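You operate a simulated robot arm through the tools that you are given. There is no shell and no other tool. Be economical: measure what you need, move in short steps, check, and stop when the job is done.

Carry out the task below with a simulated two-armed robot. There is one attempt and no reset: what you move stays moved.

Task
Lock the paddle rod, then drain the big vat to about 200 litres.
Fine: push the rod in before locking it with the yellow catch; open the tube valve to see the level, hold the drain knob, shut the tube valve at the end. Where these are worked on the way, their far stop is far enough and under half their travel is too little: tube valve.

The check looks at the end state, three seconds after you hand in, the way a careful person would. Anything else that was tipped, shoved, dropped, spilled or broken makes it a failure.

Robot
Two 7-joint arms with two-finger parallel grippers on one trunk, on a base that drives. Base frame: it is fixed to the floor where the robot stands at the start and does not move with it; the origin is under the middle of the robot, x ahead of it, y to its left, z up. Lengths are in mm, angles in degrees, forces in N, time in s.
The left shoulder is at the start at [80, 131, 947], the right one opposite. With the tool pointing down near the work surface each hand reaches from about 360 to 840 mm from the robot's upright axis, wherever it stands, measured 20 degrees to its own side. Places, roughly: drain knob [900, -300, 1000]; paddle rod [900, 0, 1300]; tube valve [1100, 200, 1100]; vat water valve [800, -500, 1200]; yellow catch [1000, 0, 1200]. Payload 1.57 kg a hand.
The TCP of each hand is the grasp point between the finger pads, 30 mm short of the fingertips. In the tool frame z runs along the fingers and y along their closing line. Largest opening 110 mm; finger width 24, thickness 12; the body of the gripper, 48 by 112 mm, starts 78 mm behind the TCP.
Orientation is that of the tool frame in the base frame, as [roll, pitch, yaw] about the fixed x, y, z axes, in that order (R = Rz(yaw) Ry(pitch) Rx(roll)). With the fingers straight down and closing along the base's y, the tool's x points along the base's -x, its y along +y and its z along -z.

Tools
- The arms move only by the tool move_arm. It takes "left_series", "right_series" or both (then of equal length, played together; a hand with none holds still); each is a list of rows, each an object of numbers (a shift or turn left out is 0, a gripper value left out holds the last): "claw": the finger opening in mm, from 0 to 110; "tx", "ty", "tz": the shift along the base's x, y, z in units of 200 mm (1.0 is 200 mm); "rx", "ry", "rz": the turn, a rotation vector about the base's x, y, z in units of 90 degrees (1.0 is 90 degrees). In form: [{"claw": .., "tx": .., "ty": .., "tz": .., "rx": .., "ry": .., "rz": ..}, ...]. A call has 1 to 10 rows; each row is the pose to reach, as a shift and turn from the pose commanded when the call began. A call with a number of a shift or a turn outside -1 to 1 is refused whole. A row lasts 0.2 s, in which the tool goes at most 50 mm and 8.6 degrees; a call with a longer step from one row to the next is refused whole, and so is a gripper value outside its range. A pose out of reach is approached as far as the arm can. The call stops where the force on the tool passes 70 N (or 10 N more than at its start, if that is more) or the arm is blocked; 0.2 s more then pass. Each finger travels about 108 mm/s and halts on what it meets, pressing with about 43 N; the grip force reading is that of the motor and also rises with nothing between the fingers. The clock runs only during rows and for 0.2 s after the last one: add rows that repeat a pose to give the fingers time. The reply holds the time, the measured pose of the TCP, the force on the tool along the base axes, the opening and the grip force, in the units named above and with some noise, with the torque about the TCP (base axes, N m) and any sound that the robot's microphone picked up.
- Cameras (640 x 400 px; columns grow to the right, rows downward): "scene" is now at [-47.3, 6.5, 1437.4]; the picture's right is [0.07, -1.00, 0.00], its down [-0.39, -0.03, -0.92] and it looks along [0.92, 0.06, -0.39] (base axes); focal length 283 px, centre (320, 200). "left" rides on the left gripper at [70, -16, -141] in its tool frame; the picture's right is [0.23, 0.97, 0.00], its down [-0.86, 0.20, -0.48] and it looks along [-0.47, 0.11, 0.88] (tool axes); focal length 222 px, centre (320, 200). "right" rides on the right gripper at [70, 16, -141] in its tool frame; the picture's right is [-0.23, 0.97, 0.00], its down [-0.86, -0.20, -0.48] and it looks along [-0.47, -0.11, 0.88] (tool axes); focal length 222 px, centre (320, 200). There is no depth. A picture from a camera that has moved, and an enlarged one, comes with that camera's place and axes in the base frame and with its lens.
- camera(camera): a new picture of that camera. It takes no simulated time.
- drive_base(legs): drives the robot by 1 to 6 legs, each [ahead, left, turn to the left] in mm, mm and degrees, along the robot's own axes; the way and the turn of a leg run together, so that a leg with both is an arc; at most 1500 mm and 180 degrees a leg. The arms and the cameras ride along, it lands a little off, and it stops where it bumps. It gives what a move gives.
- turn_head(pan, tilt): turns the head with the scene camera to pan (to the left, within 109 degrees either way) and tilt (down, from -29 to 69), counted from straight ahead of the robot. It gives what a move gives.
- close_up(camera, box): a new picture of the part [left, top, right, bottom] of that camera's present view, enlarged. It takes no simulated time.
- sign_off(): hands the job in; it is judged then, once.

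Work in short steps. Places have to be worked out from the pictures, the camera data and where the tool is seen: move nearer, look again, correct. Check each grasp and each placing, and mend what went wrong. You have 120 turns and 108 pictures in all, those below and enlarged ones among them. Open the grippers and draw the arms clear of the work before you hand the job in, unless the task says otherwise; then end with one line.

The tools are called after "Emit:" as name(argument=value, ...) on one line, values as JSON. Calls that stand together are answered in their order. move_arm: Moves the arms, as the interface text tells. Its arguments: {"type":"object","properties":{"left_series":{"type":"array"},"right_series":{"type":"array"}},"required":[]} The other tools are called the same way: drive_base (legs) drives the base; turn_head (pan, tilt) turns the head that bears the scene camera; camera (camera) takes a picture; close_up (camera, box) takes an enlarged picture of a part of a camera's view; sign_off () hands the job in.

At the start:

```text
t: 0.0
left_tcp_pos: [590.0, 237.1, 999.8]
left_tcp_rot: [-179.9, 0.1, 179.9]
left_ft_force: [0.3, 0.3, -1.0]
left_ft_torque: [-0.03, 0.02, 0.02]
left_opening: 109.9
left_finger_force: 0.0
right_tcp_pos: [544.0, -185.3, 999.5]
right_tcp_rot: [-179.9, -0.1, -179.9]
right_ft_force: [0.5, 0.4, -0.3]
right_ft_torque: [-0.02, 0.0, 0.03]
right_opening: 110.3
right_finger_force: 0.1
robot x, y, heading: [1.0, 2.5, 0.0]
head pan, tilt: [3.9, 23.2]
```

scene: 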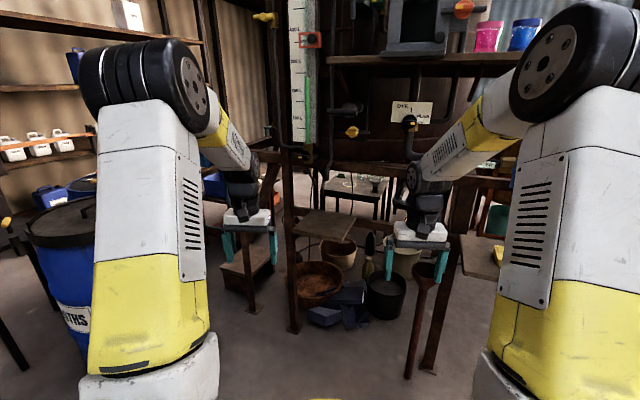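
right: 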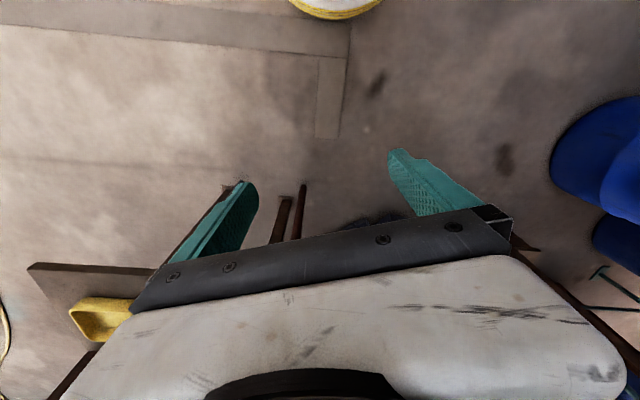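
left: 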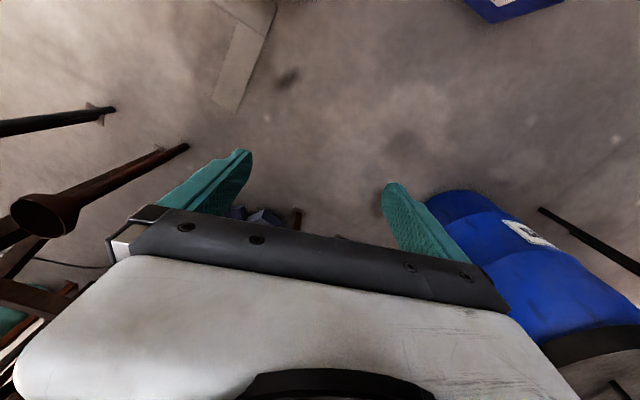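

The scene picture shows a sight tube with a scale in the middle and dark machinery around it. I look closer at the middle, and at a higher head tilt.

Emit:
close_up(camera="scene", box=[220, 0, 540, 200])

Emit:
turn_head(pan=0, tilt=0)

Emit:
camera(camera="scene")

```text
2.00 times, centred on (380, 100) of scene
camera zoom: at [-47.3, 6.5, 1437.4], right [0.07, -1.0, 0.0], down [-0.39, -0.03, -0.92], along [0.92, 0.06, -0.39], focal length 567 px, centre (200, 400)
```

zoom: 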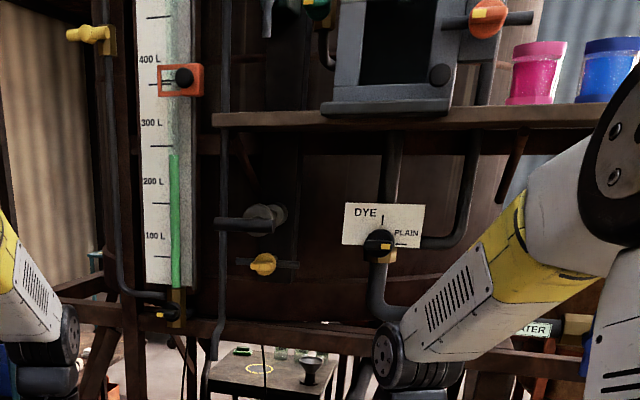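

```text
t: 0.9
left_tcp_pos: [589.0, 237.2, 1000.7]
left_tcp_rot: [-179.9, -0.1, -180.0]
left_ft_force: [-0.1, 0.5, -0.4]
left_ft_torque: [-0.05, -0.02, 0.02]
left_opening: 109.8
left_finger_force: 0.0
right_tcp_pos: [541.9, -185.5, 1000.1]
right_tcp_rot: [-180.0, 0.0, 179.9]
right_ft_force: [0.3, -1.0, 0.7]
right_ft_torque: [0.01, -0.02, 0.0]
right_opening: 109.8
right_finger_force: 0.1
robot x, y, heading: [-0.3, 0.4, -0.1]
head pan, tilt: [0.0, 0.0]
```

```text
103 pictures are left
camera scene: at [-49.7, 0.2, 1474.8], right [0.0, -1.0, 0.0], down [0.0, 0.0, -1.0], along [1.0, 0.0, 0.0], focal length 283 px, centre (320, 200)
```

scene: 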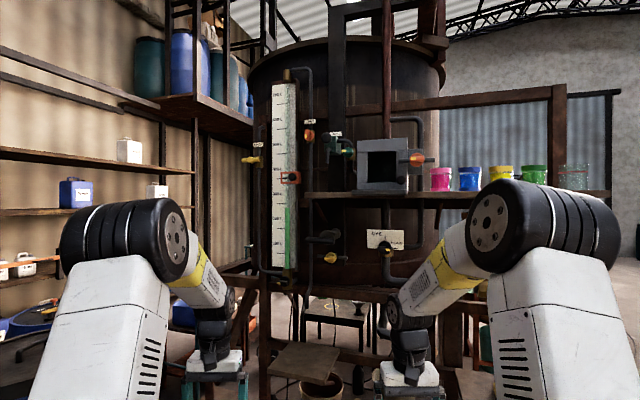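

Big vat with sight tube; I zoom on the middle for detail of tube, rod, catch and valves.

Emit:
close_up(camera="scene", box=[230, 190, 358, 300])

Emit:
close_up(camera="scene", box=[230, 80, 358, 190])

Emit:
close_up(camera="scene", box=[340, 190, 500, 300])

```text
3.64 times, centred on (294, 245) of scene
camera zoom: at [-49.7, 0.2, 1474.8], right [0.0, -1.0, 0.0], down [0.0, 0.0, -1.0], along [1.0, 0.0, 0.0], focal length 1030 px, centre (414, 36)
```

zoom: 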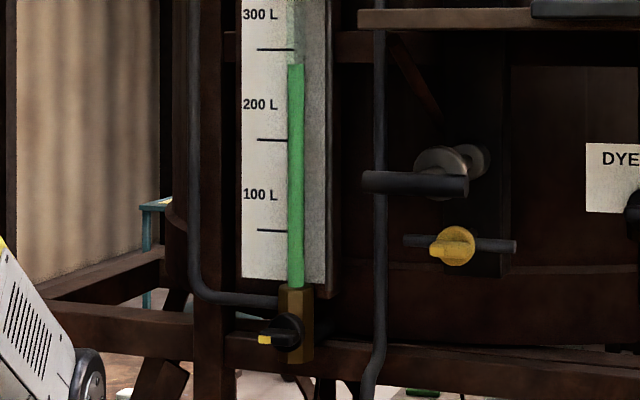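

```text
3.64 times, centred on (294, 135) of scene
camera zoom: at [-49.7, 0.2, 1474.8], right [0.0, -1.0, 0.0], down [0.0, 0.0, -1.0], along [1.0, 0.0, 0.0], focal length 1030 px, centre (414, 436)
```

zoom: 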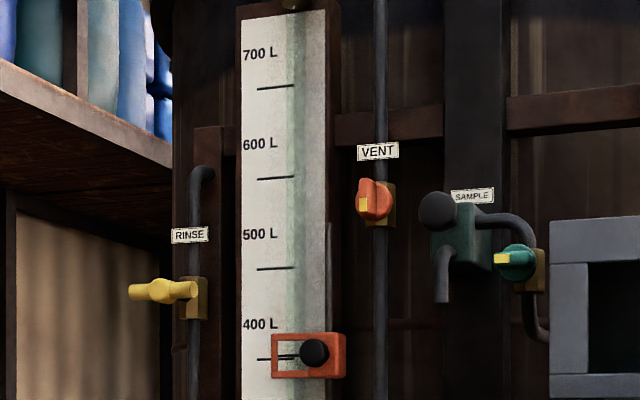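

```text
3.64 times, centred on (420, 245) of scene
camera zoom: at [-49.7, 0.2, 1474.8], right [0.0, -1.0, 0.0], down [0.0, 0.0, -1.0], along [1.0, 0.0, 0.0], focal length 1030 px, centre (-44, 36)
```

zoom: 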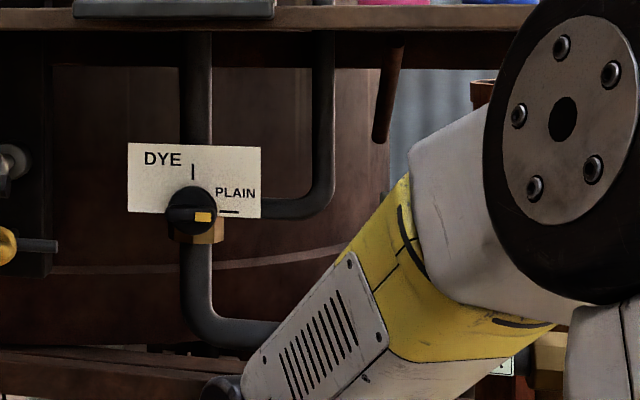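

Tube shows ~280 L with its valve shut (yellow tip horizontal). I turn both hands to point forward to work on the vat, half first.

Emit:
move_arm(left_series=[{"ry": -0.09}, {"ry": -0.18}, {"ry": -0.27}, {"ry": -0.36}, {"ry": -0.45}, {"ry": -0.54}, {"ry": -0.63}, {"ry": -0.72}, {"ry": -0.81}, {"ry": -0.9}], right_series=[{"ry": -0.09}, {"ry": -0.18}, {"ry": -0.27}, {"ry": -0.36}, {"ry": -0.45}, {"ry": -0.54}, {"ry": -0.63}, {"ry": -0.72}, {"ry": -0.81}, {"ry": -0.9}])

Emit:
camera(camera="right")

Emit:
camera(camera="left")

Emit:
camera(camera="scene")

```text
t: 3.1
left_tcp_pos: [589.9, 237.1, 999.1]
left_tcp_rot: [-179.9, 81.1, -179.9]
left_ft_force: [-0.2, -0.1, 0.7]
left_ft_torque: [-0.03, 0.06, 0.0]
left_opening: 110.0
left_finger_force: 0.0
right_tcp_pos: [596.2, -196.7, 981.7]
right_tcp_rot: [-179.8, 81.1, -179.9]
right_ft_force: [-1.4, 0.0, 0.3]
right_ft_torque: [0.05, 0.06, 0.02]
right_opening: 110.0
right_finger_force: 0.0
right hand out of reach, approached as far as the arm can: row 7, 8, 9, 10
robot x, y, heading: [1.1, 0.0, 0.1]
head pan, tilt: [0.0, 0.0]
```

```text
99 pictures are left
camera right: at [445.7, -179.4, 935.2], right [0.04, 0.97, 0.22], down [-0.34, -0.2, 0.92], along [0.94, -0.11, 0.32], focal length 222 px, centre (320, 200)
```

right: 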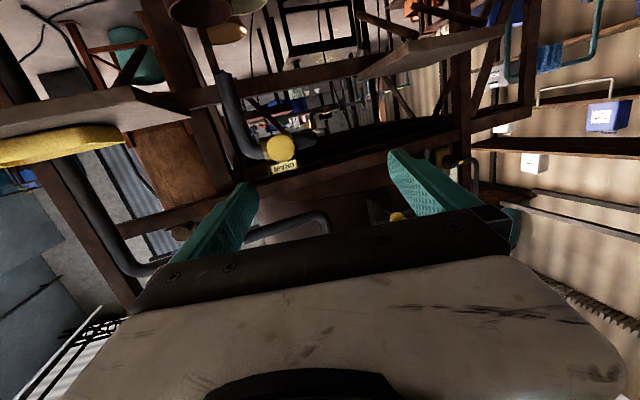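

```text
98 pictures are left
camera left: at [438.9, 220.2, 953.3], right [-0.04, 0.97, -0.22], down [-0.34, 0.2, 0.92], along [0.94, 0.11, 0.32], focal length 222 px, centre (320, 200)
```

left: 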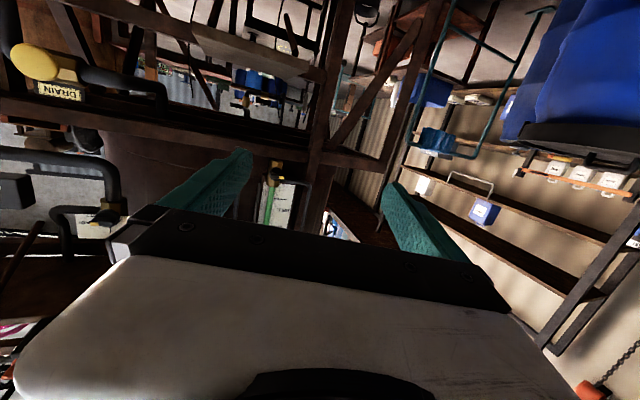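

```text
97 pictures are left
camera scene: at [-50.6, 0.1, 1474.8], right [0.0, -1.0, 0.0], down [0.0, 0.0, -1.0], along [1.0, 0.0, 0.0], focal length 283 px, centre (320, 200)
```

scene: 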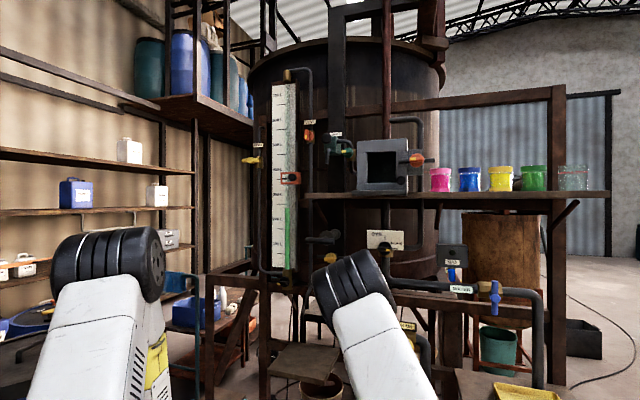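

Drain knob (yellow, DRAIN label) triangulates to about [932,-296,966]. Zoom on it and the right area.

Emit:
close_up(camera="scene", box=[360, 220, 560, 345])

Emit:
close_up(camera="right", box=[200, 60, 360, 200])

Emit:
close_up(camera="left", box=[0, 20, 190, 140])

```text
3.20 times, centred on (460, 282) of scene
camera zoom: at [-50.6, 0.1, 1474.8], right [0.0, -1.0, 0.0], down [0.0, 0.0, -1.0], along [1.0, 0.0, 0.0], focal length 907 px, centre (-128, -64)
```

zoom: 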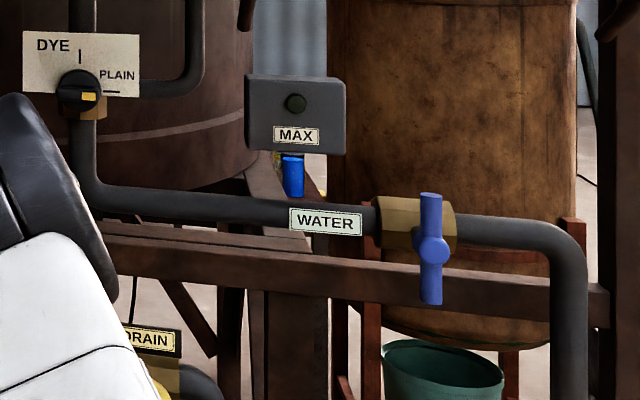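

```text
2.86 times, centred on (280, 130) of right
camera zoom: at [445.7, -179.4, 935.2], right [0.04, 0.97, 0.22], down [-0.34, -0.2, 0.92], along [0.94, -0.11, 0.32], focal length 635 px, centre (434, 400)
```

zoom: 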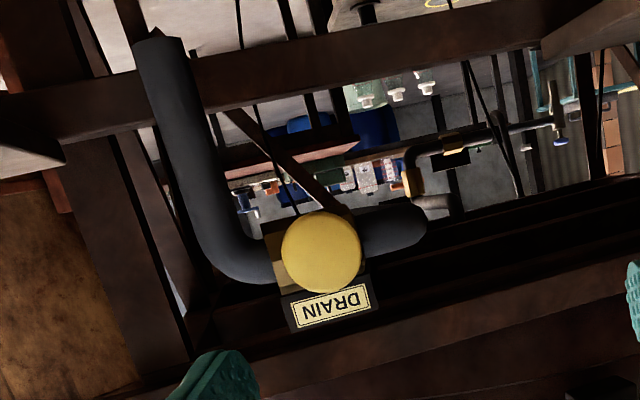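

```text
3.33 times, centred on (95, 80) of left
camera zoom: at [438.9, 220.2, 953.3], right [-0.04, 0.97, -0.22], down [-0.34, 0.2, 0.92], along [0.94, 0.11, 0.32], focal length 740 px, centre (1070, 600)
```

zoom: 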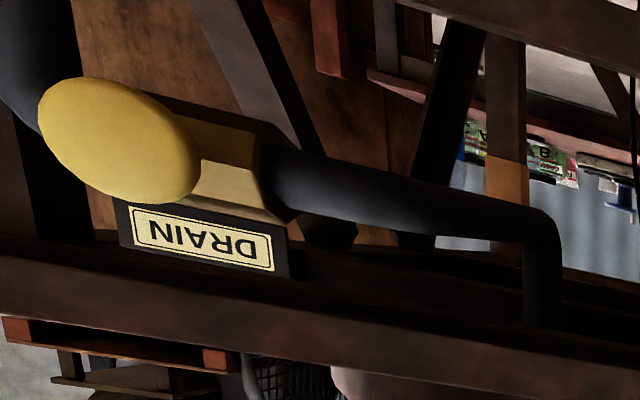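

Drain looks like a spring push-button; blue water valve is crosswise (closed). Zoom hard on the rod and catch, and the tube valve.

Emit:
close_up(camera="scene", box=[296, 220, 360, 270])

Emit:
close_up(camera="scene", box=[260, 240, 324, 290])

Emit:
move_arm(left_series=[{"tz": 0.2, "ty": -0.1}, {"tz": 0.4, "ty": -0.2}, {"tz": 0.6, "ty": -0.3}, {"tz": 0.8, "ty": -0.4}, {"tz": 0.95, "ty": -0.5}, {"tz": 1.0, "ty": -0.5, "ry": -0.05}, {"tz": 1.0, "ty": -0.5, "ry": -0.1}])

Emit:
camera(camera="left")

```text
8.00 times, centred on (328, 245) of scene
camera zoom: at [-50.6, 0.1, 1474.8], right [0.0, -1.0, 0.0], down [0.0, 0.0, -1.0], along [1.0, 0.0, 0.0], focal length 2267 px, centre (256, -160)
```

zoom: 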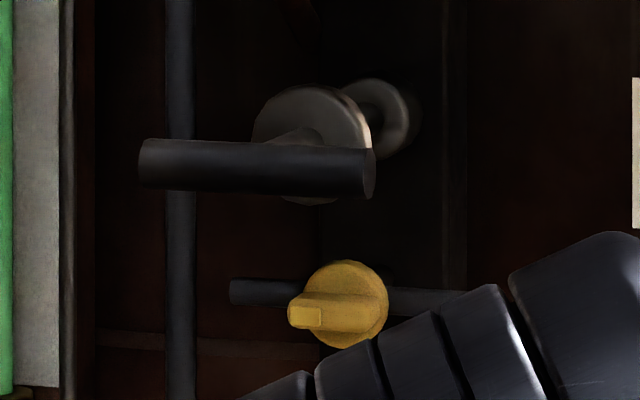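

```text
8.00 times, centred on (292, 265) of scene
camera zoom: at [-50.6, 0.1, 1474.8], right [0.0, -1.0, 0.0], down [0.0, 0.0, -1.0], along [1.0, 0.0, 0.0], focal length 2267 px, centre (544, -320)
```

zoom: 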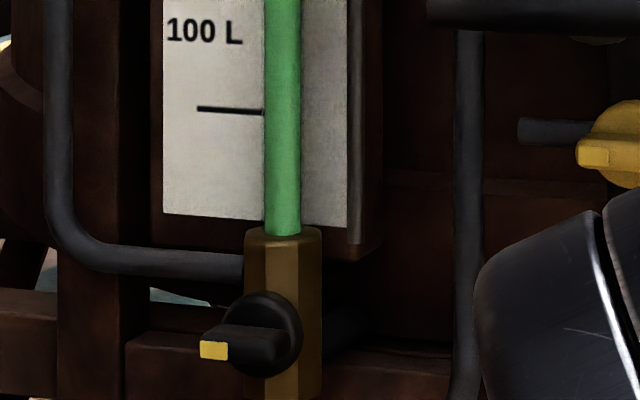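

```text
t: 4.7
left_tcp_pos: [591.5, 134.5, 1200.2]
left_tcp_rot: [-19.4, 89.9, -19.5]
left_ft_force: [-0.3, 0.4, 0.9]
left_ft_torque: [0.03, 0.02, -0.01]
left_opening: 110.1
left_finger_force: 0.1
left hand out of reach, approached as far as the arm can: row 1, 2, 3
right_tcp_pos: [597.4, -196.8, 981.8]
right_tcp_rot: [-180.0, 81.0, -180.0]
right_ft_force: [-0.6, -0.3, 0.3]
right_ft_torque: [-0.02, 0.02, 0.0]
right_opening: 110.0
right_finger_force: 0.0
robot x, y, heading: [-1.1, 1.3, 0.0]
head pan, tilt: [0.0, 0.0]
```

```text
91 pictures are left
camera left: at [449.1, 118.3, 1132.0], right [0.0, 0.97, -0.23], down [-0.48, 0.2, 0.85], along [0.88, 0.11, 0.47], focal length 222 px, centre (320, 200)
```

left: 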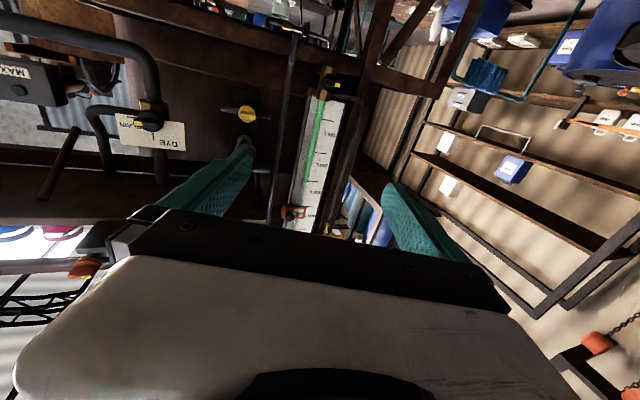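

Catch triangulates to about [1025,-39,1254]. Zoom with the left camera on catch, rod and tube valve.

Emit:
close_up(camera="left", box=[200, 80, 296, 150])

Emit:
close_up(camera="left", box=[290, 50, 386, 120])

```text
5.71 times, centred on (248, 115) of left
camera zoom: at [449.1, 118.3, 1132.0], right [0.0, 0.97, -0.23], down [-0.48, 0.2, 0.85], along [0.88, 0.11, 0.47], focal length 1269 px, centre (731, 686)
```

zoom: 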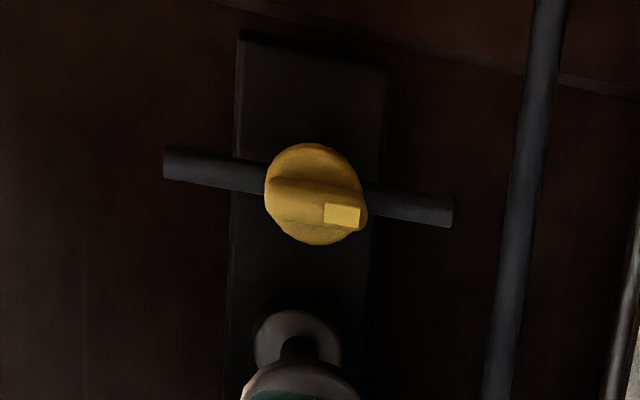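

```text
5.71 times, centred on (338, 85) of left
camera zoom: at [449.1, 118.3, 1132.0], right [0.0, 0.97, -0.23], down [-0.48, 0.2, 0.85], along [0.88, 0.11, 0.47], focal length 1269 px, centre (217, 857)
```

zoom: 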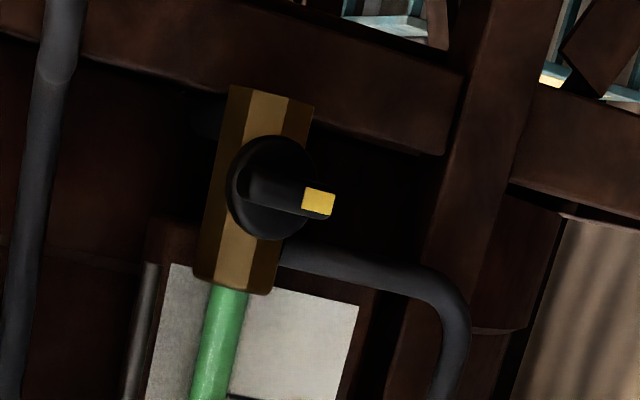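

The fittings' frame looks yawed about 15° (outward normal toward +y). Tube valve ≈ [1083,141,1143], T-bar ≈ [907,0,1338], drain ≈ [932,-296,966]. I square the robot up with it and drive part of the way nearer.

Emit:
drive_base(legs=[[0, 0, -15], [0, 180, 0], [130, 0, 0]])

Emit:
turn_head(pan=0, tilt=10)

Emit:
camera(camera="scene")

```text
t: 8.0
left_tcp_pos: [779.3, 116.1, 1201.1]
left_tcp_rot: [-176.9, 90.0, 168.0]
left_ft_force: [-0.1, 0.2, -0.2]
left_ft_torque: [0.03, -0.02, 0.0]
left_opening: 109.9
left_finger_force: 0.1
right_tcp_pos: [696.4, -205.0, 981.4]
right_tcp_rot: [-180.0, 81.0, 164.7]
right_ft_force: [-0.5, 0.4, -0.2]
right_ft_torque: [0.02, 0.02, 0.0]
right_opening: 110.1
right_finger_force: 0.0
robot x, y, heading: [172.7, 143.0, -15.2]
head pan, tilt: [0.0, 0.0]
```

```text
t: 8.7
left_tcp_pos: [778.4, 116.2, 1200.1]
left_tcp_rot: [15.0, 90.0, -0.2]
left_ft_force: [-0.7, 0.8, 0.0]
left_ft_torque: [-0.03, 0.02, 0.0]
left_opening: 109.9
left_finger_force: 0.1
right_tcp_pos: [696.4, -205.3, 982.2]
right_tcp_rot: [-179.9, 81.1, 164.8]
right_ft_force: [0.7, -0.5, 0.2]
right_ft_torque: [0.02, 0.01, -0.02]
right_opening: 110.1
right_finger_force: 0.1
robot x, y, heading: [172.7, 141.1, -15.3]
head pan, tilt: [0.0, 10.0]
```

```text
88 pictures are left
camera scene: at [127.3, 152.5, 1458.9], right [-0.26, -0.97, 0.0], down [-0.17, 0.05, -0.98], along [0.95, -0.26, -0.17], focal length 283 px, centre (320, 200)
```

scene: 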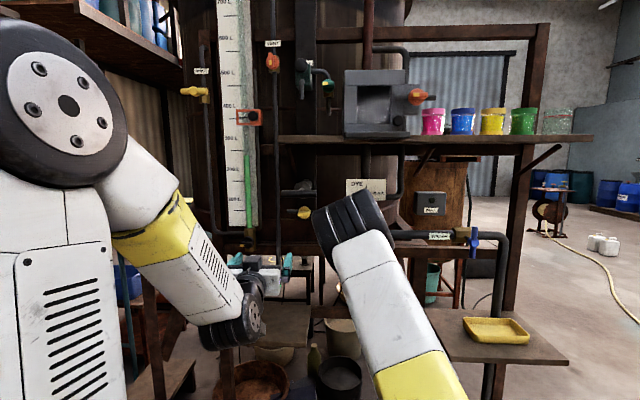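

Squared up; zoom for fresh bearings of tube valve, rod and catch.

Emit:
close_up(camera="scene", box=[230, 155, 342, 255])

Emit:
camera(camera="left")

```text
4.00 times, centred on (286, 205) of scene
camera zoom: at [127.3, 152.5, 1458.9], right [-0.26, -0.97, 0.0], down [-0.17, 0.05, -0.98], along [0.95, -0.26, -0.17], focal length 1134 px, centre (456, 180)
```

zoom: 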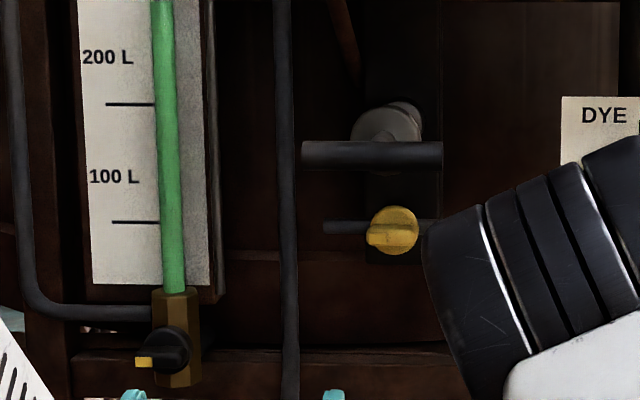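

```text
86 pictures are left
camera left: at [637.3, 136.6, 1131.7], right [0.25, 0.94, -0.23], down [-0.41, 0.32, 0.86], along [0.88, -0.12, 0.47], focal length 222 px, centre (320, 200)
```

left: 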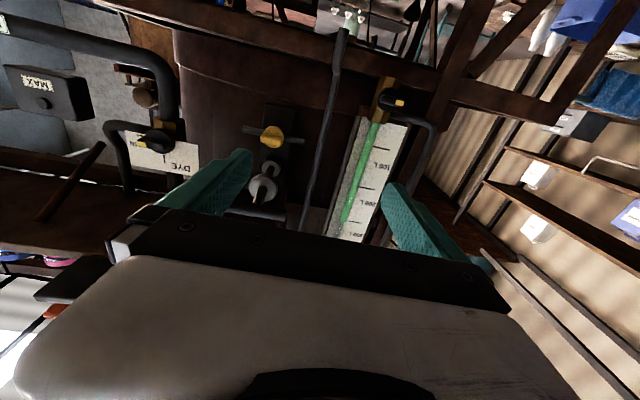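

Catch works out at robot-frame (876, 50, z1250), T-bar (746, 58, z1337). The right elbow sits near the middle; I extend the right hand forward toward the drain so its elbow clears, then look.

Emit:
move_arm(right_series=[{"tx": 0.1, "ty": -0.05, "claw": 60}, {"tx": 0.2, "ty": -0.1}, {"tx": 0.3, "ty": -0.16}, {"tx": 0.4, "ty": -0.21, "rx": -0.026, "ry": -0.096}, {"tx": 0.45, "ty": -0.25, "rx": -0.026, "ry": -0.096}])

Emit:
camera(camera="right")

Emit:
camera(camera="scene")

```text
refused: row 4 steps farther than a row can; nothing moved
```

```text
85 pictures are left
camera right: at [556.1, -149.4, 935.4], right [0.29, 0.93, 0.22], down [-0.38, -0.1, 0.92], along [0.88, -0.35, 0.32], focal length 222 px, centre (320, 200)
```

right: 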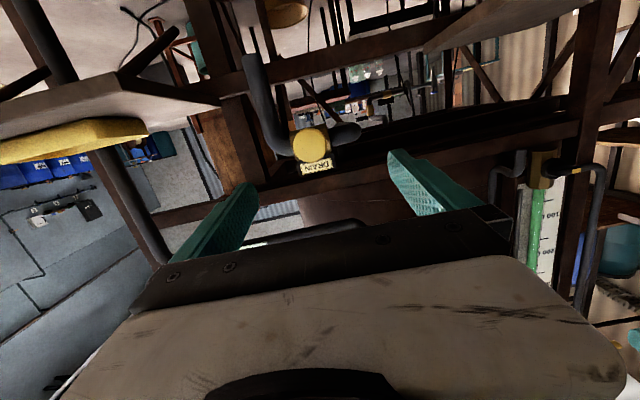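

```text
84 pictures are left
camera scene: at [127.3, 152.5, 1458.9], right [-0.26, -0.97, 0.0], down [-0.17, 0.05, -0.98], along [0.95, -0.26, -0.17], focal length 283 px, centre (320, 200)
```

scene: 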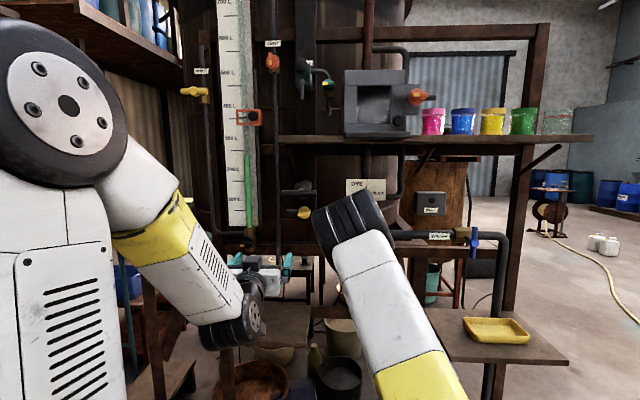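

Row 4 was too long a step (turn added at once); resend with the turn spread out.

Emit:
move_arm(right_series=[{"tx": 0.1, "ty": -0.05, "claw": 60}, {"tx": 0.2, "ty": -0.1, "rx": -0.01, "ry": -0.04}, {"tx": 0.3, "ty": -0.16, "rx": -0.02, "ry": -0.08}, {"tx": 0.4, "ty": -0.21, "rx": -0.026, "ry": -0.096}, {"tx": 0.45, "ty": -0.25, "rx": -0.026, "ry": -0.096}])

Emit:
camera(camera="right")

Emit:
camera(camera="scene")

```text
t: 9.9
left_tcp_pos: [778.6, 115.9, 1199.8]
left_tcp_rot: [15.3, 90.0, 0.2]
left_ft_force: [0.4, -0.6, 0.2]
left_ft_torque: [-0.02, 0.0, -0.01]
left_opening: 110.0
left_finger_force: 0.1
right_tcp_pos: [787.2, -254.7, 983.1]
right_tcp_rot: [156.1, 90.0, 141.0]
right_ft_force: [-0.2, -0.6, -0.1]
right_ft_torque: [0.02, 0.04, -0.02]
right_opening: 59.7
right_finger_force: 0.1
robot x, y, heading: [173.7, 142.5, -15.0]
head pan, tilt: [0.0, 10.0]
```

```text
83 pictures are left
camera right: at [655.3, -201.8, 912.5], right [0.25, 0.94, 0.23], down [-0.51, -0.07, 0.86], along [0.82, -0.33, 0.47], focal length 222 px, centre (320, 200)
```

right: 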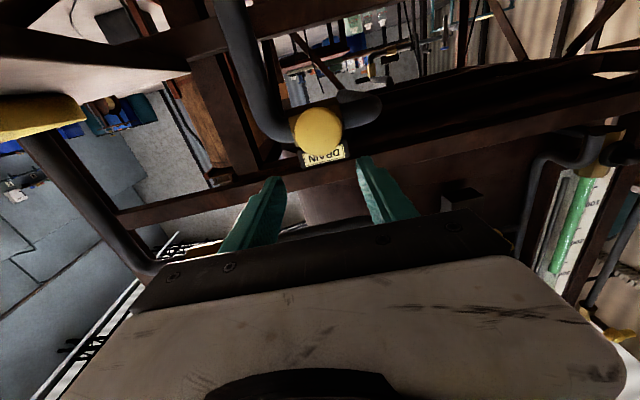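

```text
82 pictures are left
camera scene: at [127.3, 152.6, 1458.8], right [-0.26, -0.97, 0.0], down [-0.17, 0.05, -0.98], along [0.95, -0.26, -0.17], focal length 283 px, centre (320, 200)
```

scene: 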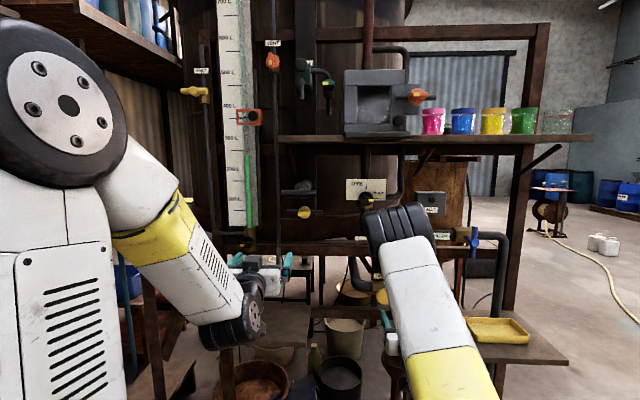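

Right elbow is out of the way; drain at [940,-290,968]. Now bring the left hand in front of the T-bar while rolling it -90° so the fingers close vertically.

Emit:
move_arm(left_series=[{"rx": -0.087, "ry": 0.023, "tz": 0.07, "claw": 70}, {"rx": -0.174, "ry": 0.047, "tz": 0.14}, {"rx": -0.261, "ry": 0.07, "tz": 0.21}, {"rx": -0.348, "ry": 0.093, "tz": 0.28}, {"rx": -0.435, "ry": 0.117, "tz": 0.35}, {"rx": -0.522, "ry": 0.14, "tz": 0.42}, {"rx": -0.609, "ry": 0.163, "tz": 0.49}, {"rx": -0.696, "ry": 0.186, "tz": 0.56}, {"rx": -0.783, "ry": 0.21, "tz": 0.63}, {"rx": -0.87, "ry": 0.233, "tz": 0.685}])

Emit:
camera(camera="left")

Emit:
camera(camera="scene")

```text
t: 12.1
left_tcp_pos: [779.1, 117.8, 1337.8]
left_tcp_rot: [-89.8, 8.8, -105.0]
left_ft_force: [0.1, -0.4, -0.8]
left_ft_torque: [-0.03, 0.0, 0.01]
left_opening: 70.2
left_finger_force: 0.0
right_tcp_pos: [787.3, -255.3, 983.2]
right_tcp_rot: [-3.6, 90.0, -18.8]
right_ft_force: [0.5, 0.4, 0.0]
right_ft_torque: [0.0, 0.0, -0.01]
right_opening: 60.1
right_finger_force: 0.0
robot x, y, heading: [173.6, 138.2, -15.1]
head pan, tilt: [0.0, 10.0]
```

```text
81 pictures are left
camera left: at [622.1, 84.7, 1343.9], right [-0.02, -0.07, -1.0], down [-0.23, 0.97, -0.07], along [0.97, 0.23, -0.03], focal length 222 px, centre (320, 200)
```

left: 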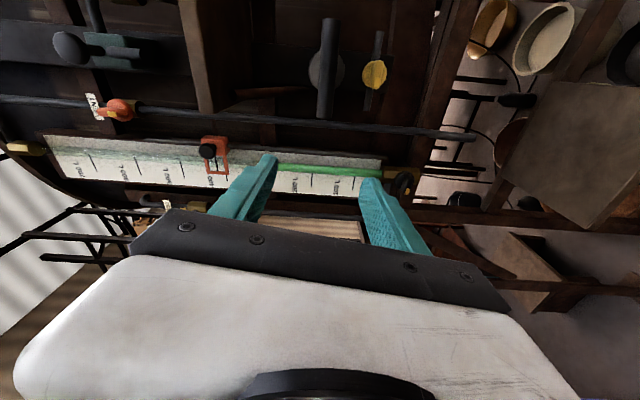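

```text
80 pictures are left
camera scene: at [127.4, 152.5, 1458.8], right [-0.26, -0.97, 0.0], down [-0.17, 0.05, -0.98], along [0.95, -0.26, -0.17], focal length 283 px, centre (320, 200)
```

scene: 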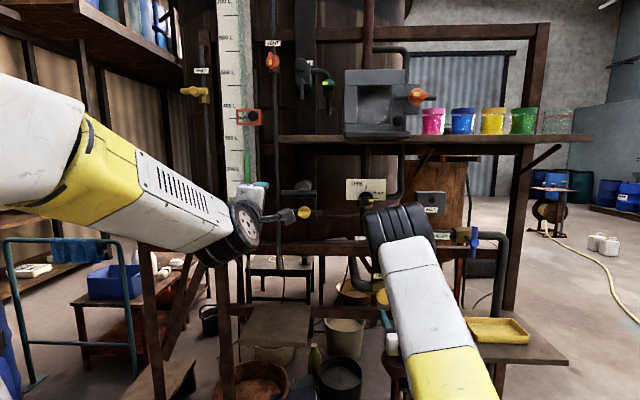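

View confirms T-bar at about [908,-4,1338]. Shift sideways in line with it, finish the roll, then go forward.

Emit:
move_arm(left_series=[{"tx": -0.05, "ty": -0.18, "rx": -0.05, "ry": 0.013}, {"tx": -0.1, "ty": -0.37, "rx": -0.097, "ry": 0.026}, {"tx": -0.1, "ty": -0.4, "rx": -0.097, "ry": 0.026}, {"tx": 0.09, "ty": -0.452, "rx": -0.097, "ry": 0.026}, {"tx": 0.28, "ty": -0.503, "rx": -0.097, "ry": 0.026}])

Emit:
camera(camera="left")

```text
t: 13.3
left_tcp_pos: [835.7, 16.6, 1336.3]
left_tcp_rot: [-89.9, -0.1, -105.0]
left_ft_force: [-1.7, -0.3, -1.0]
left_ft_torque: [-0.01, 0.02, 0.0]
left_opening: 70.1
left_finger_force: 0.1
right_tcp_pos: [787.1, -254.7, 982.5]
right_tcp_rot: [175.8, 89.9, 160.9]
right_ft_force: [0.2, -0.6, 1.0]
right_ft_torque: [0.01, 0.03, 0.0]
right_opening: 60.3
right_finger_force: 0.2
robot x, y, heading: [170.5, 140.9, -15.3]
head pan, tilt: [0.0, 10.0]
```

```text
79 pictures are left
camera left: at [679.5, -15.2, 1353.7], right [-0.06, -0.22, -0.97], down [-0.24, 0.95, -0.2], along [0.97, 0.22, -0.11], focal length 222 px, centre (320, 200)
```

left: 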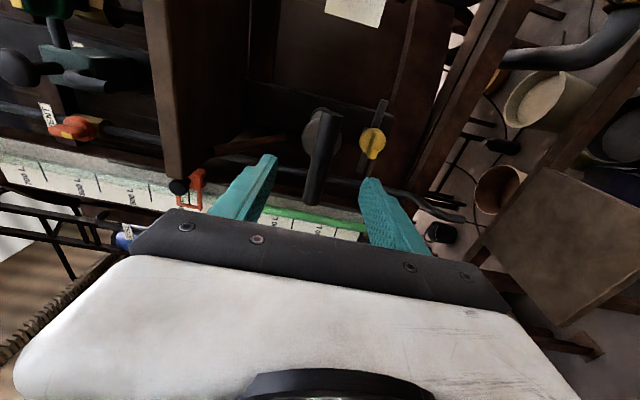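

Well aligned. Go forward 72 mm to the bar and close.

Emit:
move_arm(left_series=[{"tx": 0.18, "ty": -0.055}, {"tx": 0.36, "ty": -0.108}, {"tx": 0.36, "ty": -0.108, "claw": 40}, {"tx": 0.36, "ty": -0.108, "claw": 5}, {"tx": 0.36, "ty": -0.108, "claw": 5}, {"tx": 0.36, "ty": -0.108, "claw": 5}])

Emit:
camera(camera="left")

Emit:
close_up(camera="scene", box=[230, 155, 342, 255])

```text
t: 14.7
left_tcp_pos: [907.2, -4.9, 1334.9]
left_tcp_rot: [-90.2, -0.2, -104.9]
left_ft_force: [-0.8, 1.9, -18.5]
left_ft_torque: [0.16, 0.14, -0.09]
left_opening: 21.9
left_finger_force: 34.5
right_tcp_pos: [787.3, -256.7, 982.6]
right_tcp_rot: [-178.0, 89.9, 166.8]
right_ft_force: [0.6, 0.5, 0.8]
right_ft_torque: [-0.02, 0.02, 0.01]
right_opening: 60.0
right_finger_force: 0.0
robot x, y, heading: [174.7, 142.7, -15.1]
head pan, tilt: [0.0, 10.0]
```

```text
78 pictures are left
camera left: at [752.5, -36.4, 1352.9], right [-0.06, -0.22, -0.97], down [-0.24, 0.95, -0.2], along [0.97, 0.22, -0.11], focal length 222 px, centre (320, 200)
```

left: 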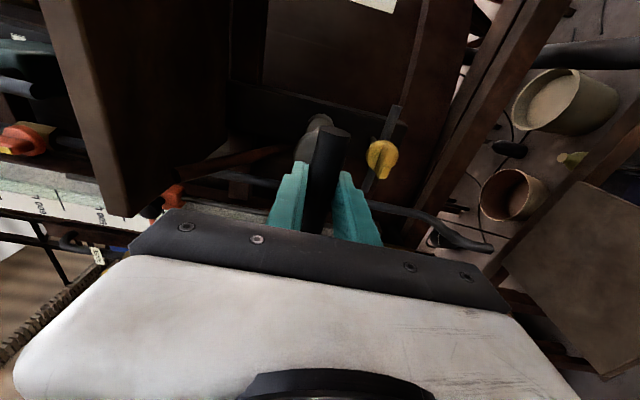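

```text
4.00 times, centred on (286, 205) of scene
camera zoom: at [128.0, 152.4, 1458.9], right [-0.26, -0.97, 0.0], down [-0.17, 0.05, -0.98], along [0.95, -0.26, -0.17], focal length 1134 px, centre (456, 180)
```

zoom: 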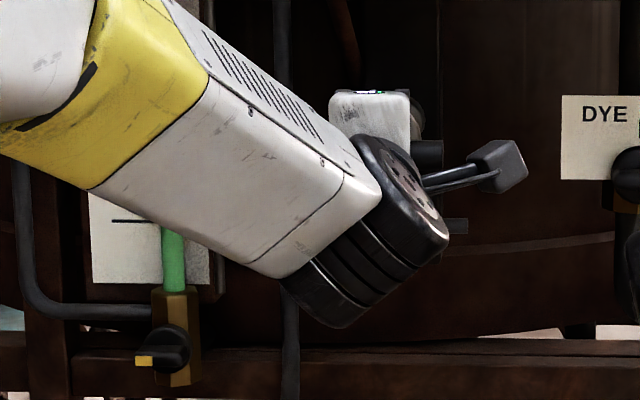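

Bar gripped (22 mm). Push in along the rod 40 mm and read forces.

Emit:
move_arm(left_series=[{"tz": -0.01, "tx": 0.05, "ty": -0.013}, {"tz": -0.015, "tx": 0.1, "ty": -0.026}, {"tz": -0.015, "tx": 0.15, "ty": -0.04}, {"tz": -0.015, "tx": 0.2, "ty": -0.053}])

```text
t: 15.7
left_tcp_pos: [948.1, -18.2, 1335.1]
left_tcp_rot: [-89.8, -0.2, -105.1]
left_ft_force: [0.7, -1.9, -8.4]
left_ft_torque: [0.06, -0.09, -0.57]
left_opening: 22.0
left_finger_force: 34.3
right_tcp_pos: [786.9, -255.5, 982.0]
right_tcp_rot: [175.4, 89.9, 160.4]
right_ft_force: [0.3, 0.7, -0.4]
right_ft_torque: [-0.01, 0.01, 0.0]
right_opening: 59.9
right_finger_force: 0.0
robot x, y, heading: [172.7, 139.5, -15.2]
head pan, tilt: [0.0, 10.0]
```

Moves freely. Continue in the same direction up to 60 mm more, until a stop.

Emit:
move_arm(left_series=[{"tz": -0.01, "tx": 0.05, "ty": -0.013}, {"tz": -0.01, "tx": 0.1, "ty": -0.026}, {"tz": -0.01, "tx": 0.15, "ty": -0.04}, {"tz": -0.01, "tx": 0.2, "ty": -0.053}, {"tz": -0.01, "tx": 0.25, "ty": -0.067}, {"tz": -0.01, "tx": 0.3, "ty": -0.08}])

Emit:
camera(camera="left")

```text
t: 17.1
left_tcp_pos: [1005.0, -31.8, 1335.0]
left_tcp_rot: [-89.5, -0.1, -104.8]
left_ft_force: [-26.9, -1.7, 14.4]
left_ft_torque: [0.25, -0.08, 0.14]
left_opening: 22.0
left_finger_force: 35.2
right_tcp_pos: [784.5, -255.6, 982.7]
right_tcp_rot: [-146.4, 90.0, -161.5]
right_ft_force: [1.1, 0.4, -1.5]
right_ft_torque: [0.01, -0.03, 0.02]
right_opening: 59.9
right_finger_force: 0.1
robot x, y, heading: [176.5, 140.6, -15.1]
head pan, tilt: [0.0, 10.0]
```

```text
76 pictures are left
camera left: at [849.7, -63.3, 1351.3], right [-0.05, -0.22, -0.97], down [-0.24, 0.95, -0.21], along [0.97, 0.22, -0.1], focal length 222 px, centre (320, 200)
```

left: 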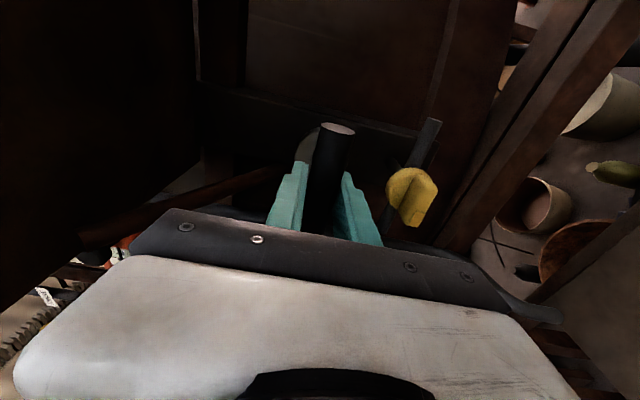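

Force rose to 27 N, likely at the stop; press a few mm more to confirm.

Emit:
move_arm(left_series=[{"tz": -0.01, "tx": 0.02, "ty": -0.005}, {"tz": -0.01, "tx": 0.04, "ty": -0.01}])

Emit:
close_up(camera="left", box=[240, 90, 480, 250])

```text
t: 17.7
left_tcp_pos: [1014.2, -33.1, 1334.0]
left_tcp_rot: [-89.3, 0.0, -104.8]
left_ft_force: [-22.9, 4.7, 26.7]
left_ft_torque: [0.23, 0.14, 0.4]
left_opening: 21.7
left_finger_force: 34.8
right_tcp_pos: [786.4, -255.6, 983.9]
right_tcp_rot: [11.5, 89.9, -3.6]
right_ft_force: [-0.6, -0.3, 0.0]
right_ft_torque: [-0.02, -0.01, -0.02]
right_opening: 60.0
right_finger_force: 0.0
robot x, y, heading: [170.3, 138.8, -15.2]
head pan, tilt: [0.0, 10.0]
```

```text
2.50 times, centred on (360, 170) of left
camera zoom: at [858.2, -64.5, 1351.0], right [-0.05, -0.22, -0.97], down [-0.24, 0.95, -0.21], along [0.97, 0.23, -0.1], focal length 555 px, centre (220, 275)
```

zoom: 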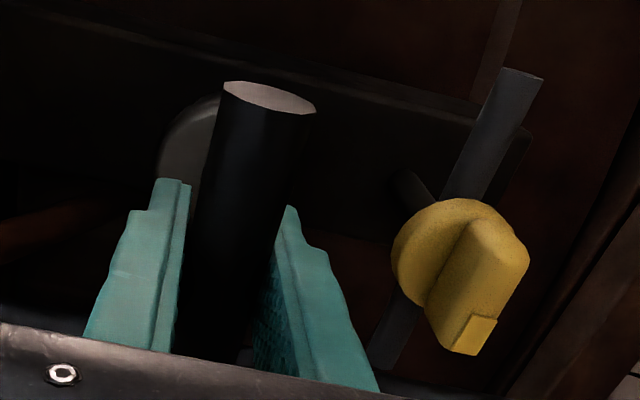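

Bar moved another 9 mm at ~23 N. Correct z up 4 mm and press 10 mm further to find the stop.

Emit:
move_arm(left_series=[{"tz": 0.02, "tx": 0.02, "ty": -0.005}, {"tz": 0.02, "tx": 0.04, "ty": -0.01}, {"tz": 0.02, "tx": 0.05, "ty": -0.013}])

Emit:
close_up(camera="left", box=[240, 90, 480, 250])

```text
t: 18.5
left_tcp_pos: [1024.6, -35.4, 1334.8]
left_tcp_rot: [-89.8, -0.1, -104.9]
left_ft_force: [-22.7, 9.7, 13.9]
left_ft_torque: [0.2, 0.18, 0.02]
left_opening: 22.0
left_finger_force: 34.6
right_tcp_pos: [785.2, -255.5, 984.1]
right_tcp_rot: [-4.8, 90.0, -19.9]
right_ft_force: [-0.6, -0.3, 0.2]
right_ft_torque: [-0.01, -0.01, -0.01]
right_opening: 60.2
right_finger_force: 0.1
robot x, y, heading: [171.6, 141.1, -15.5]
head pan, tilt: [0.0, 10.0]
```

```text
2.50 times, centred on (360, 170) of left
camera zoom: at [868.1, -67.5, 1352.0], right [-0.06, -0.22, -0.97], down [-0.24, 0.95, -0.2], along [0.97, 0.22, -0.11], focal length 555 px, centre (220, 275)
```

zoom: 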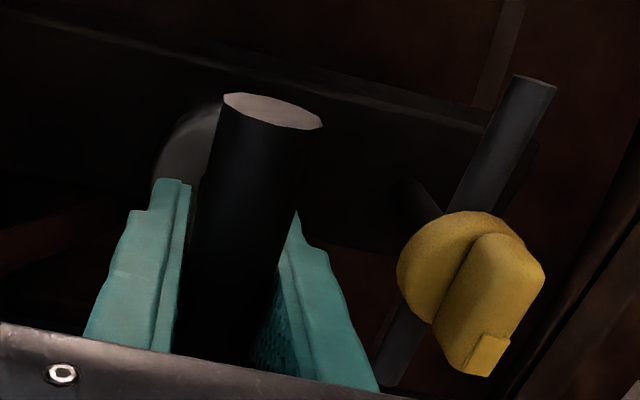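

Fingers now slip over the bar, so the rod is at its inner stop. Release and back off to see whether it stays.

Emit:
move_arm(left_series=[{"claw": 30}, {"claw": 60}, {"claw": 60, "tx": -0.2, "ty": 0.053}, {"claw": 60, "tx": -0.4, "ty": 0.107}, {"claw": 60, "tx": -0.6, "ty": 0.16}, {"claw": 60, "tx": -0.8, "ty": 0.213}])

Emit:
camera(camera="left")

Emit:
close_up(camera="left", box=[230, 80, 430, 205])

```text
t: 19.9
left_tcp_pos: [866.3, 3.7, 1333.6]
left_tcp_rot: [-89.9, -0.1, -105.1]
left_ft_force: [0.2, -0.7, -0.1]
left_ft_torque: [-0.01, 0.01, 0.03]
left_opening: 60.0
left_finger_force: 0.2
right_tcp_pos: [787.2, -257.5, 983.4]
right_tcp_rot: [176.0, 89.8, 160.7]
right_ft_force: [0.0, -0.5, -0.8]
right_ft_torque: [-0.03, -0.01, -0.01]
right_opening: 60.1
right_finger_force: 0.0
robot x, y, heading: [174.6, 140.4, -15.4]
head pan, tilt: [0.0, 10.0]
```

```text
73 pictures are left
camera left: at [710.2, -27.9, 1350.4], right [-0.06, -0.22, -0.97], down [-0.24, 0.95, -0.2], along [0.97, 0.22, -0.11], focal length 222 px, centre (320, 200)
```

left: 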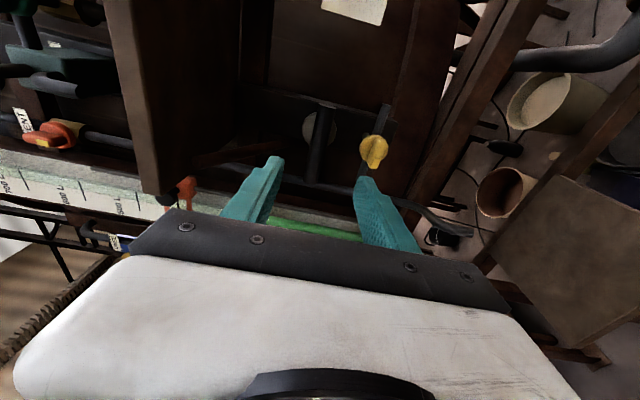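

```text
3.20 times, centred on (330, 142) of left
camera zoom: at [710.2, -27.9, 1350.4], right [-0.06, -0.22, -0.97], down [-0.24, 0.95, -0.2], along [0.97, 0.22, -0.11], focal length 711 px, centre (288, 384)
```

zoom: 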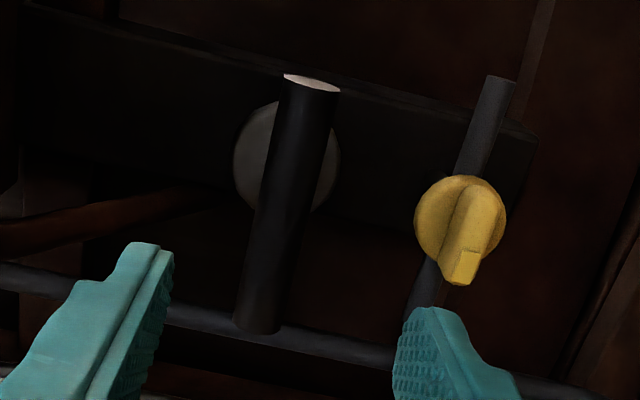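

Rod stays in. Catch at ≈[1030,-42,1252]. Lower the hand in front of the catch.

Emit:
move_arm(left_series=[{"tz": -0.2}, {"tz": -0.41}, {"tz": -0.41, "tx": 0.15, "ty": -0.04}, {"tz": -0.41, "tx": 0.19, "ty": -0.06}])

Emit:
camera(camera="left")

```text
t: 20.9
left_tcp_pos: [904.7, -6.1, 1252.2]
left_tcp_rot: [-89.9, -0.1, -105.0]
left_ft_force: [0.0, 0.8, -1.2]
left_ft_torque: [-0.01, 0.0, -0.01]
left_opening: 60.1
left_finger_force: 0.1
right_tcp_pos: [787.5, -256.0, 982.6]
right_tcp_rot: [-4.9, 90.0, -20.0]
right_ft_force: [-0.2, 0.3, 0.0]
right_ft_torque: [0.0, 0.04, -0.01]
right_opening: 60.0
right_finger_force: 0.1
robot x, y, heading: [171.9, 140.7, -15.2]
head pan, tilt: [0.0, 10.0]
```

```text
71 pictures are left
camera left: at [748.4, -38.4, 1270.3], right [-0.06, -0.22, -0.97], down [-0.24, 0.95, -0.2], along [0.97, 0.22, -0.11], focal length 222 px, centre (320, 200)
```

left: 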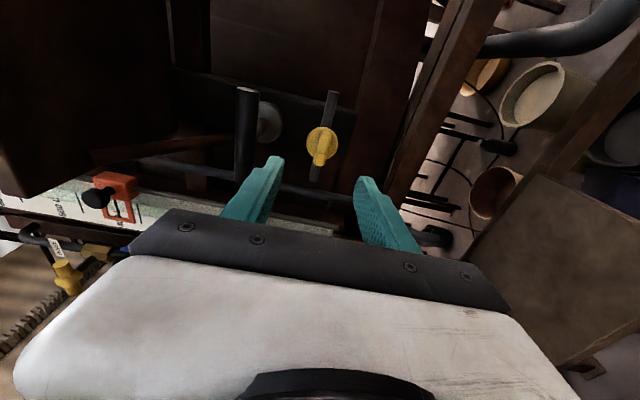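

Disc face ≈ x 1045; wing stands out in front. Advance so fingertips straddle the wing just short of the disc, then look.

Emit:
move_arm(left_series=[{"tx": 0.18, "ty": -0.05}, {"tx": 0.36, "ty": -0.1}, {"tx": 0.46, "ty": -0.135, "claw": 46}])

Emit:
close_up(camera="left", box=[220, 80, 460, 250])

```text
t: 21.7
left_tcp_pos: [994.3, -33.0, 1252.2]
left_tcp_rot: [-90.0, -0.1, -105.0]
left_ft_force: [0.0, 1.2, -0.4]
left_ft_torque: [0.01, 0.01, -0.03]
left_opening: 45.9
left_finger_force: 0.1
right_tcp_pos: [786.4, -256.0, 982.7]
right_tcp_rot: [176.2, 89.9, 160.9]
right_ft_force: [0.8, 0.7, 0.2]
right_ft_torque: [0.01, 0.01, -0.01]
right_opening: 60.2
right_finger_force: 0.0
robot x, y, heading: [176.1, 140.7, -15.2]
head pan, tilt: [0.0, 10.0]
```

```text
2.35 times, centred on (340, 165) of left
camera zoom: at [838.6, -65.5, 1269.2], right [-0.06, -0.22, -0.97], down [-0.24, 0.95, -0.2], along [0.97, 0.22, -0.11], focal length 523 px, centre (273, 282)
```

zoom: 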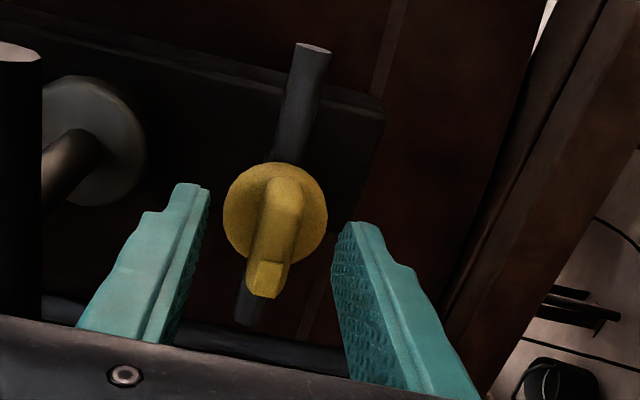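

Fingers straddle the wing nicely. Advance 6 mm and close on it.

Emit:
move_arm(left_series=[{"tx": 0.03, "ty": -0.008}, {"tx": 0.03, "ty": -0.008, "claw": 25}, {"tx": 0.03, "ty": -0.008, "claw": 3}, {"tx": 0.03, "ty": -0.008, "claw": 3}, {"tx": 0.03, "ty": -0.008, "claw": 3}])

Emit:
close_up(camera="left", box=[220, 80, 460, 250])

```text
t: 22.9
left_tcp_pos: [1001.1, -36.4, 1250.8]
left_tcp_rot: [-90.0, -0.1, -105.0]
left_ft_force: [-4.5, 1.2, -11.3]
left_ft_torque: [0.09, 0.2, 0.14]
left_opening: 15.0
left_finger_force: 31.0
right_tcp_pos: [787.1, -256.1, 982.7]
right_tcp_rot: [178.8, 89.9, 163.8]
right_ft_force: [-0.1, 0.1, -0.7]
right_ft_torque: [-0.01, 0.02, 0.0]
right_opening: 59.9
right_finger_force: 0.0
robot x, y, heading: [175.1, 136.1, -15.0]
head pan, tilt: [0.0, 10.0]
```

```text
2.35 times, centred on (340, 165) of left
camera zoom: at [845.0, -67.1, 1267.6], right [-0.06, -0.22, -0.97], down [-0.24, 0.95, -0.2], along [0.97, 0.22, -0.11], focal length 523 px, centre (273, 282)
```

zoom: 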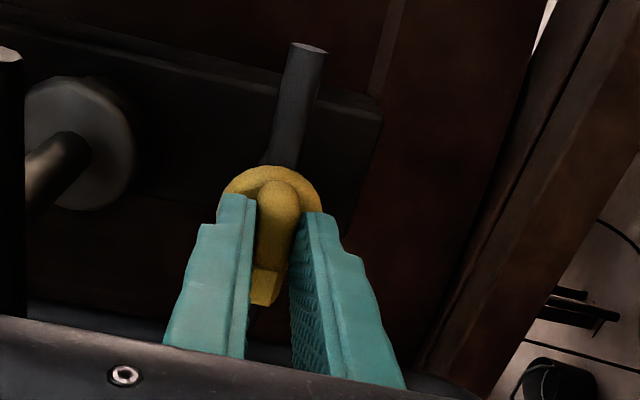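

Wing gripped (15 mm). Turn 24° (tip left→up) and watch torque.

Emit:
move_arm(left_series=[{"rx": 0.087, "ry": -0.023, "tz": -0.005}, {"rx": 0.174, "ry": -0.047, "tz": -0.005}, {"rx": 0.261, "ry": -0.07, "tz": -0.005}])

Emit:
close_up(camera="left", box=[220, 80, 460, 250])

```text
t: 23.7
left_tcp_pos: [1001.0, -34.9, 1247.0]
left_tcp_rot: [-90.3, 24.4, -105.2]
left_ft_force: [-12.4, 5.2, -26.0]
left_ft_torque: [-0.15, 0.04, 0.49]
left_opening: 14.9
left_finger_force: 30.8
right_tcp_pos: [786.9, -255.8, 982.4]
right_tcp_rot: [-175.3, 89.9, 169.7]
right_ft_force: [-0.3, -0.7, 0.0]
right_ft_torque: [0.03, -0.02, 0.01]
right_opening: 60.0
right_finger_force: 0.0
robot x, y, heading: [173.1, 140.6, -15.1]
head pan, tilt: [0.0, 10.0]
```

```text
2.35 times, centred on (340, 165) of left
camera zoom: at [845.3, -66.8, 1235.2], right [0.05, 0.19, -0.98], down [-0.24, 0.96, 0.17], along [0.97, 0.22, 0.09], focal length 523 px, centre (273, 282)
```

zoom: 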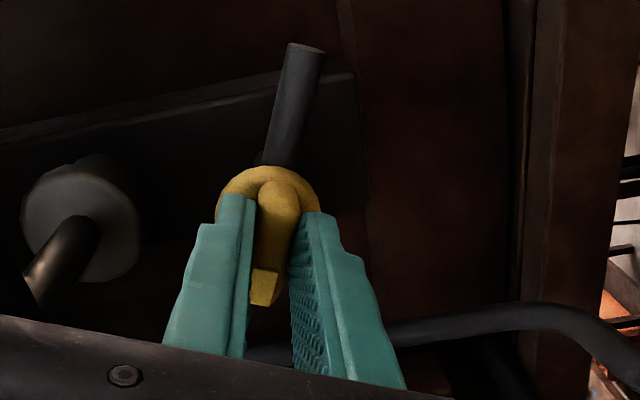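

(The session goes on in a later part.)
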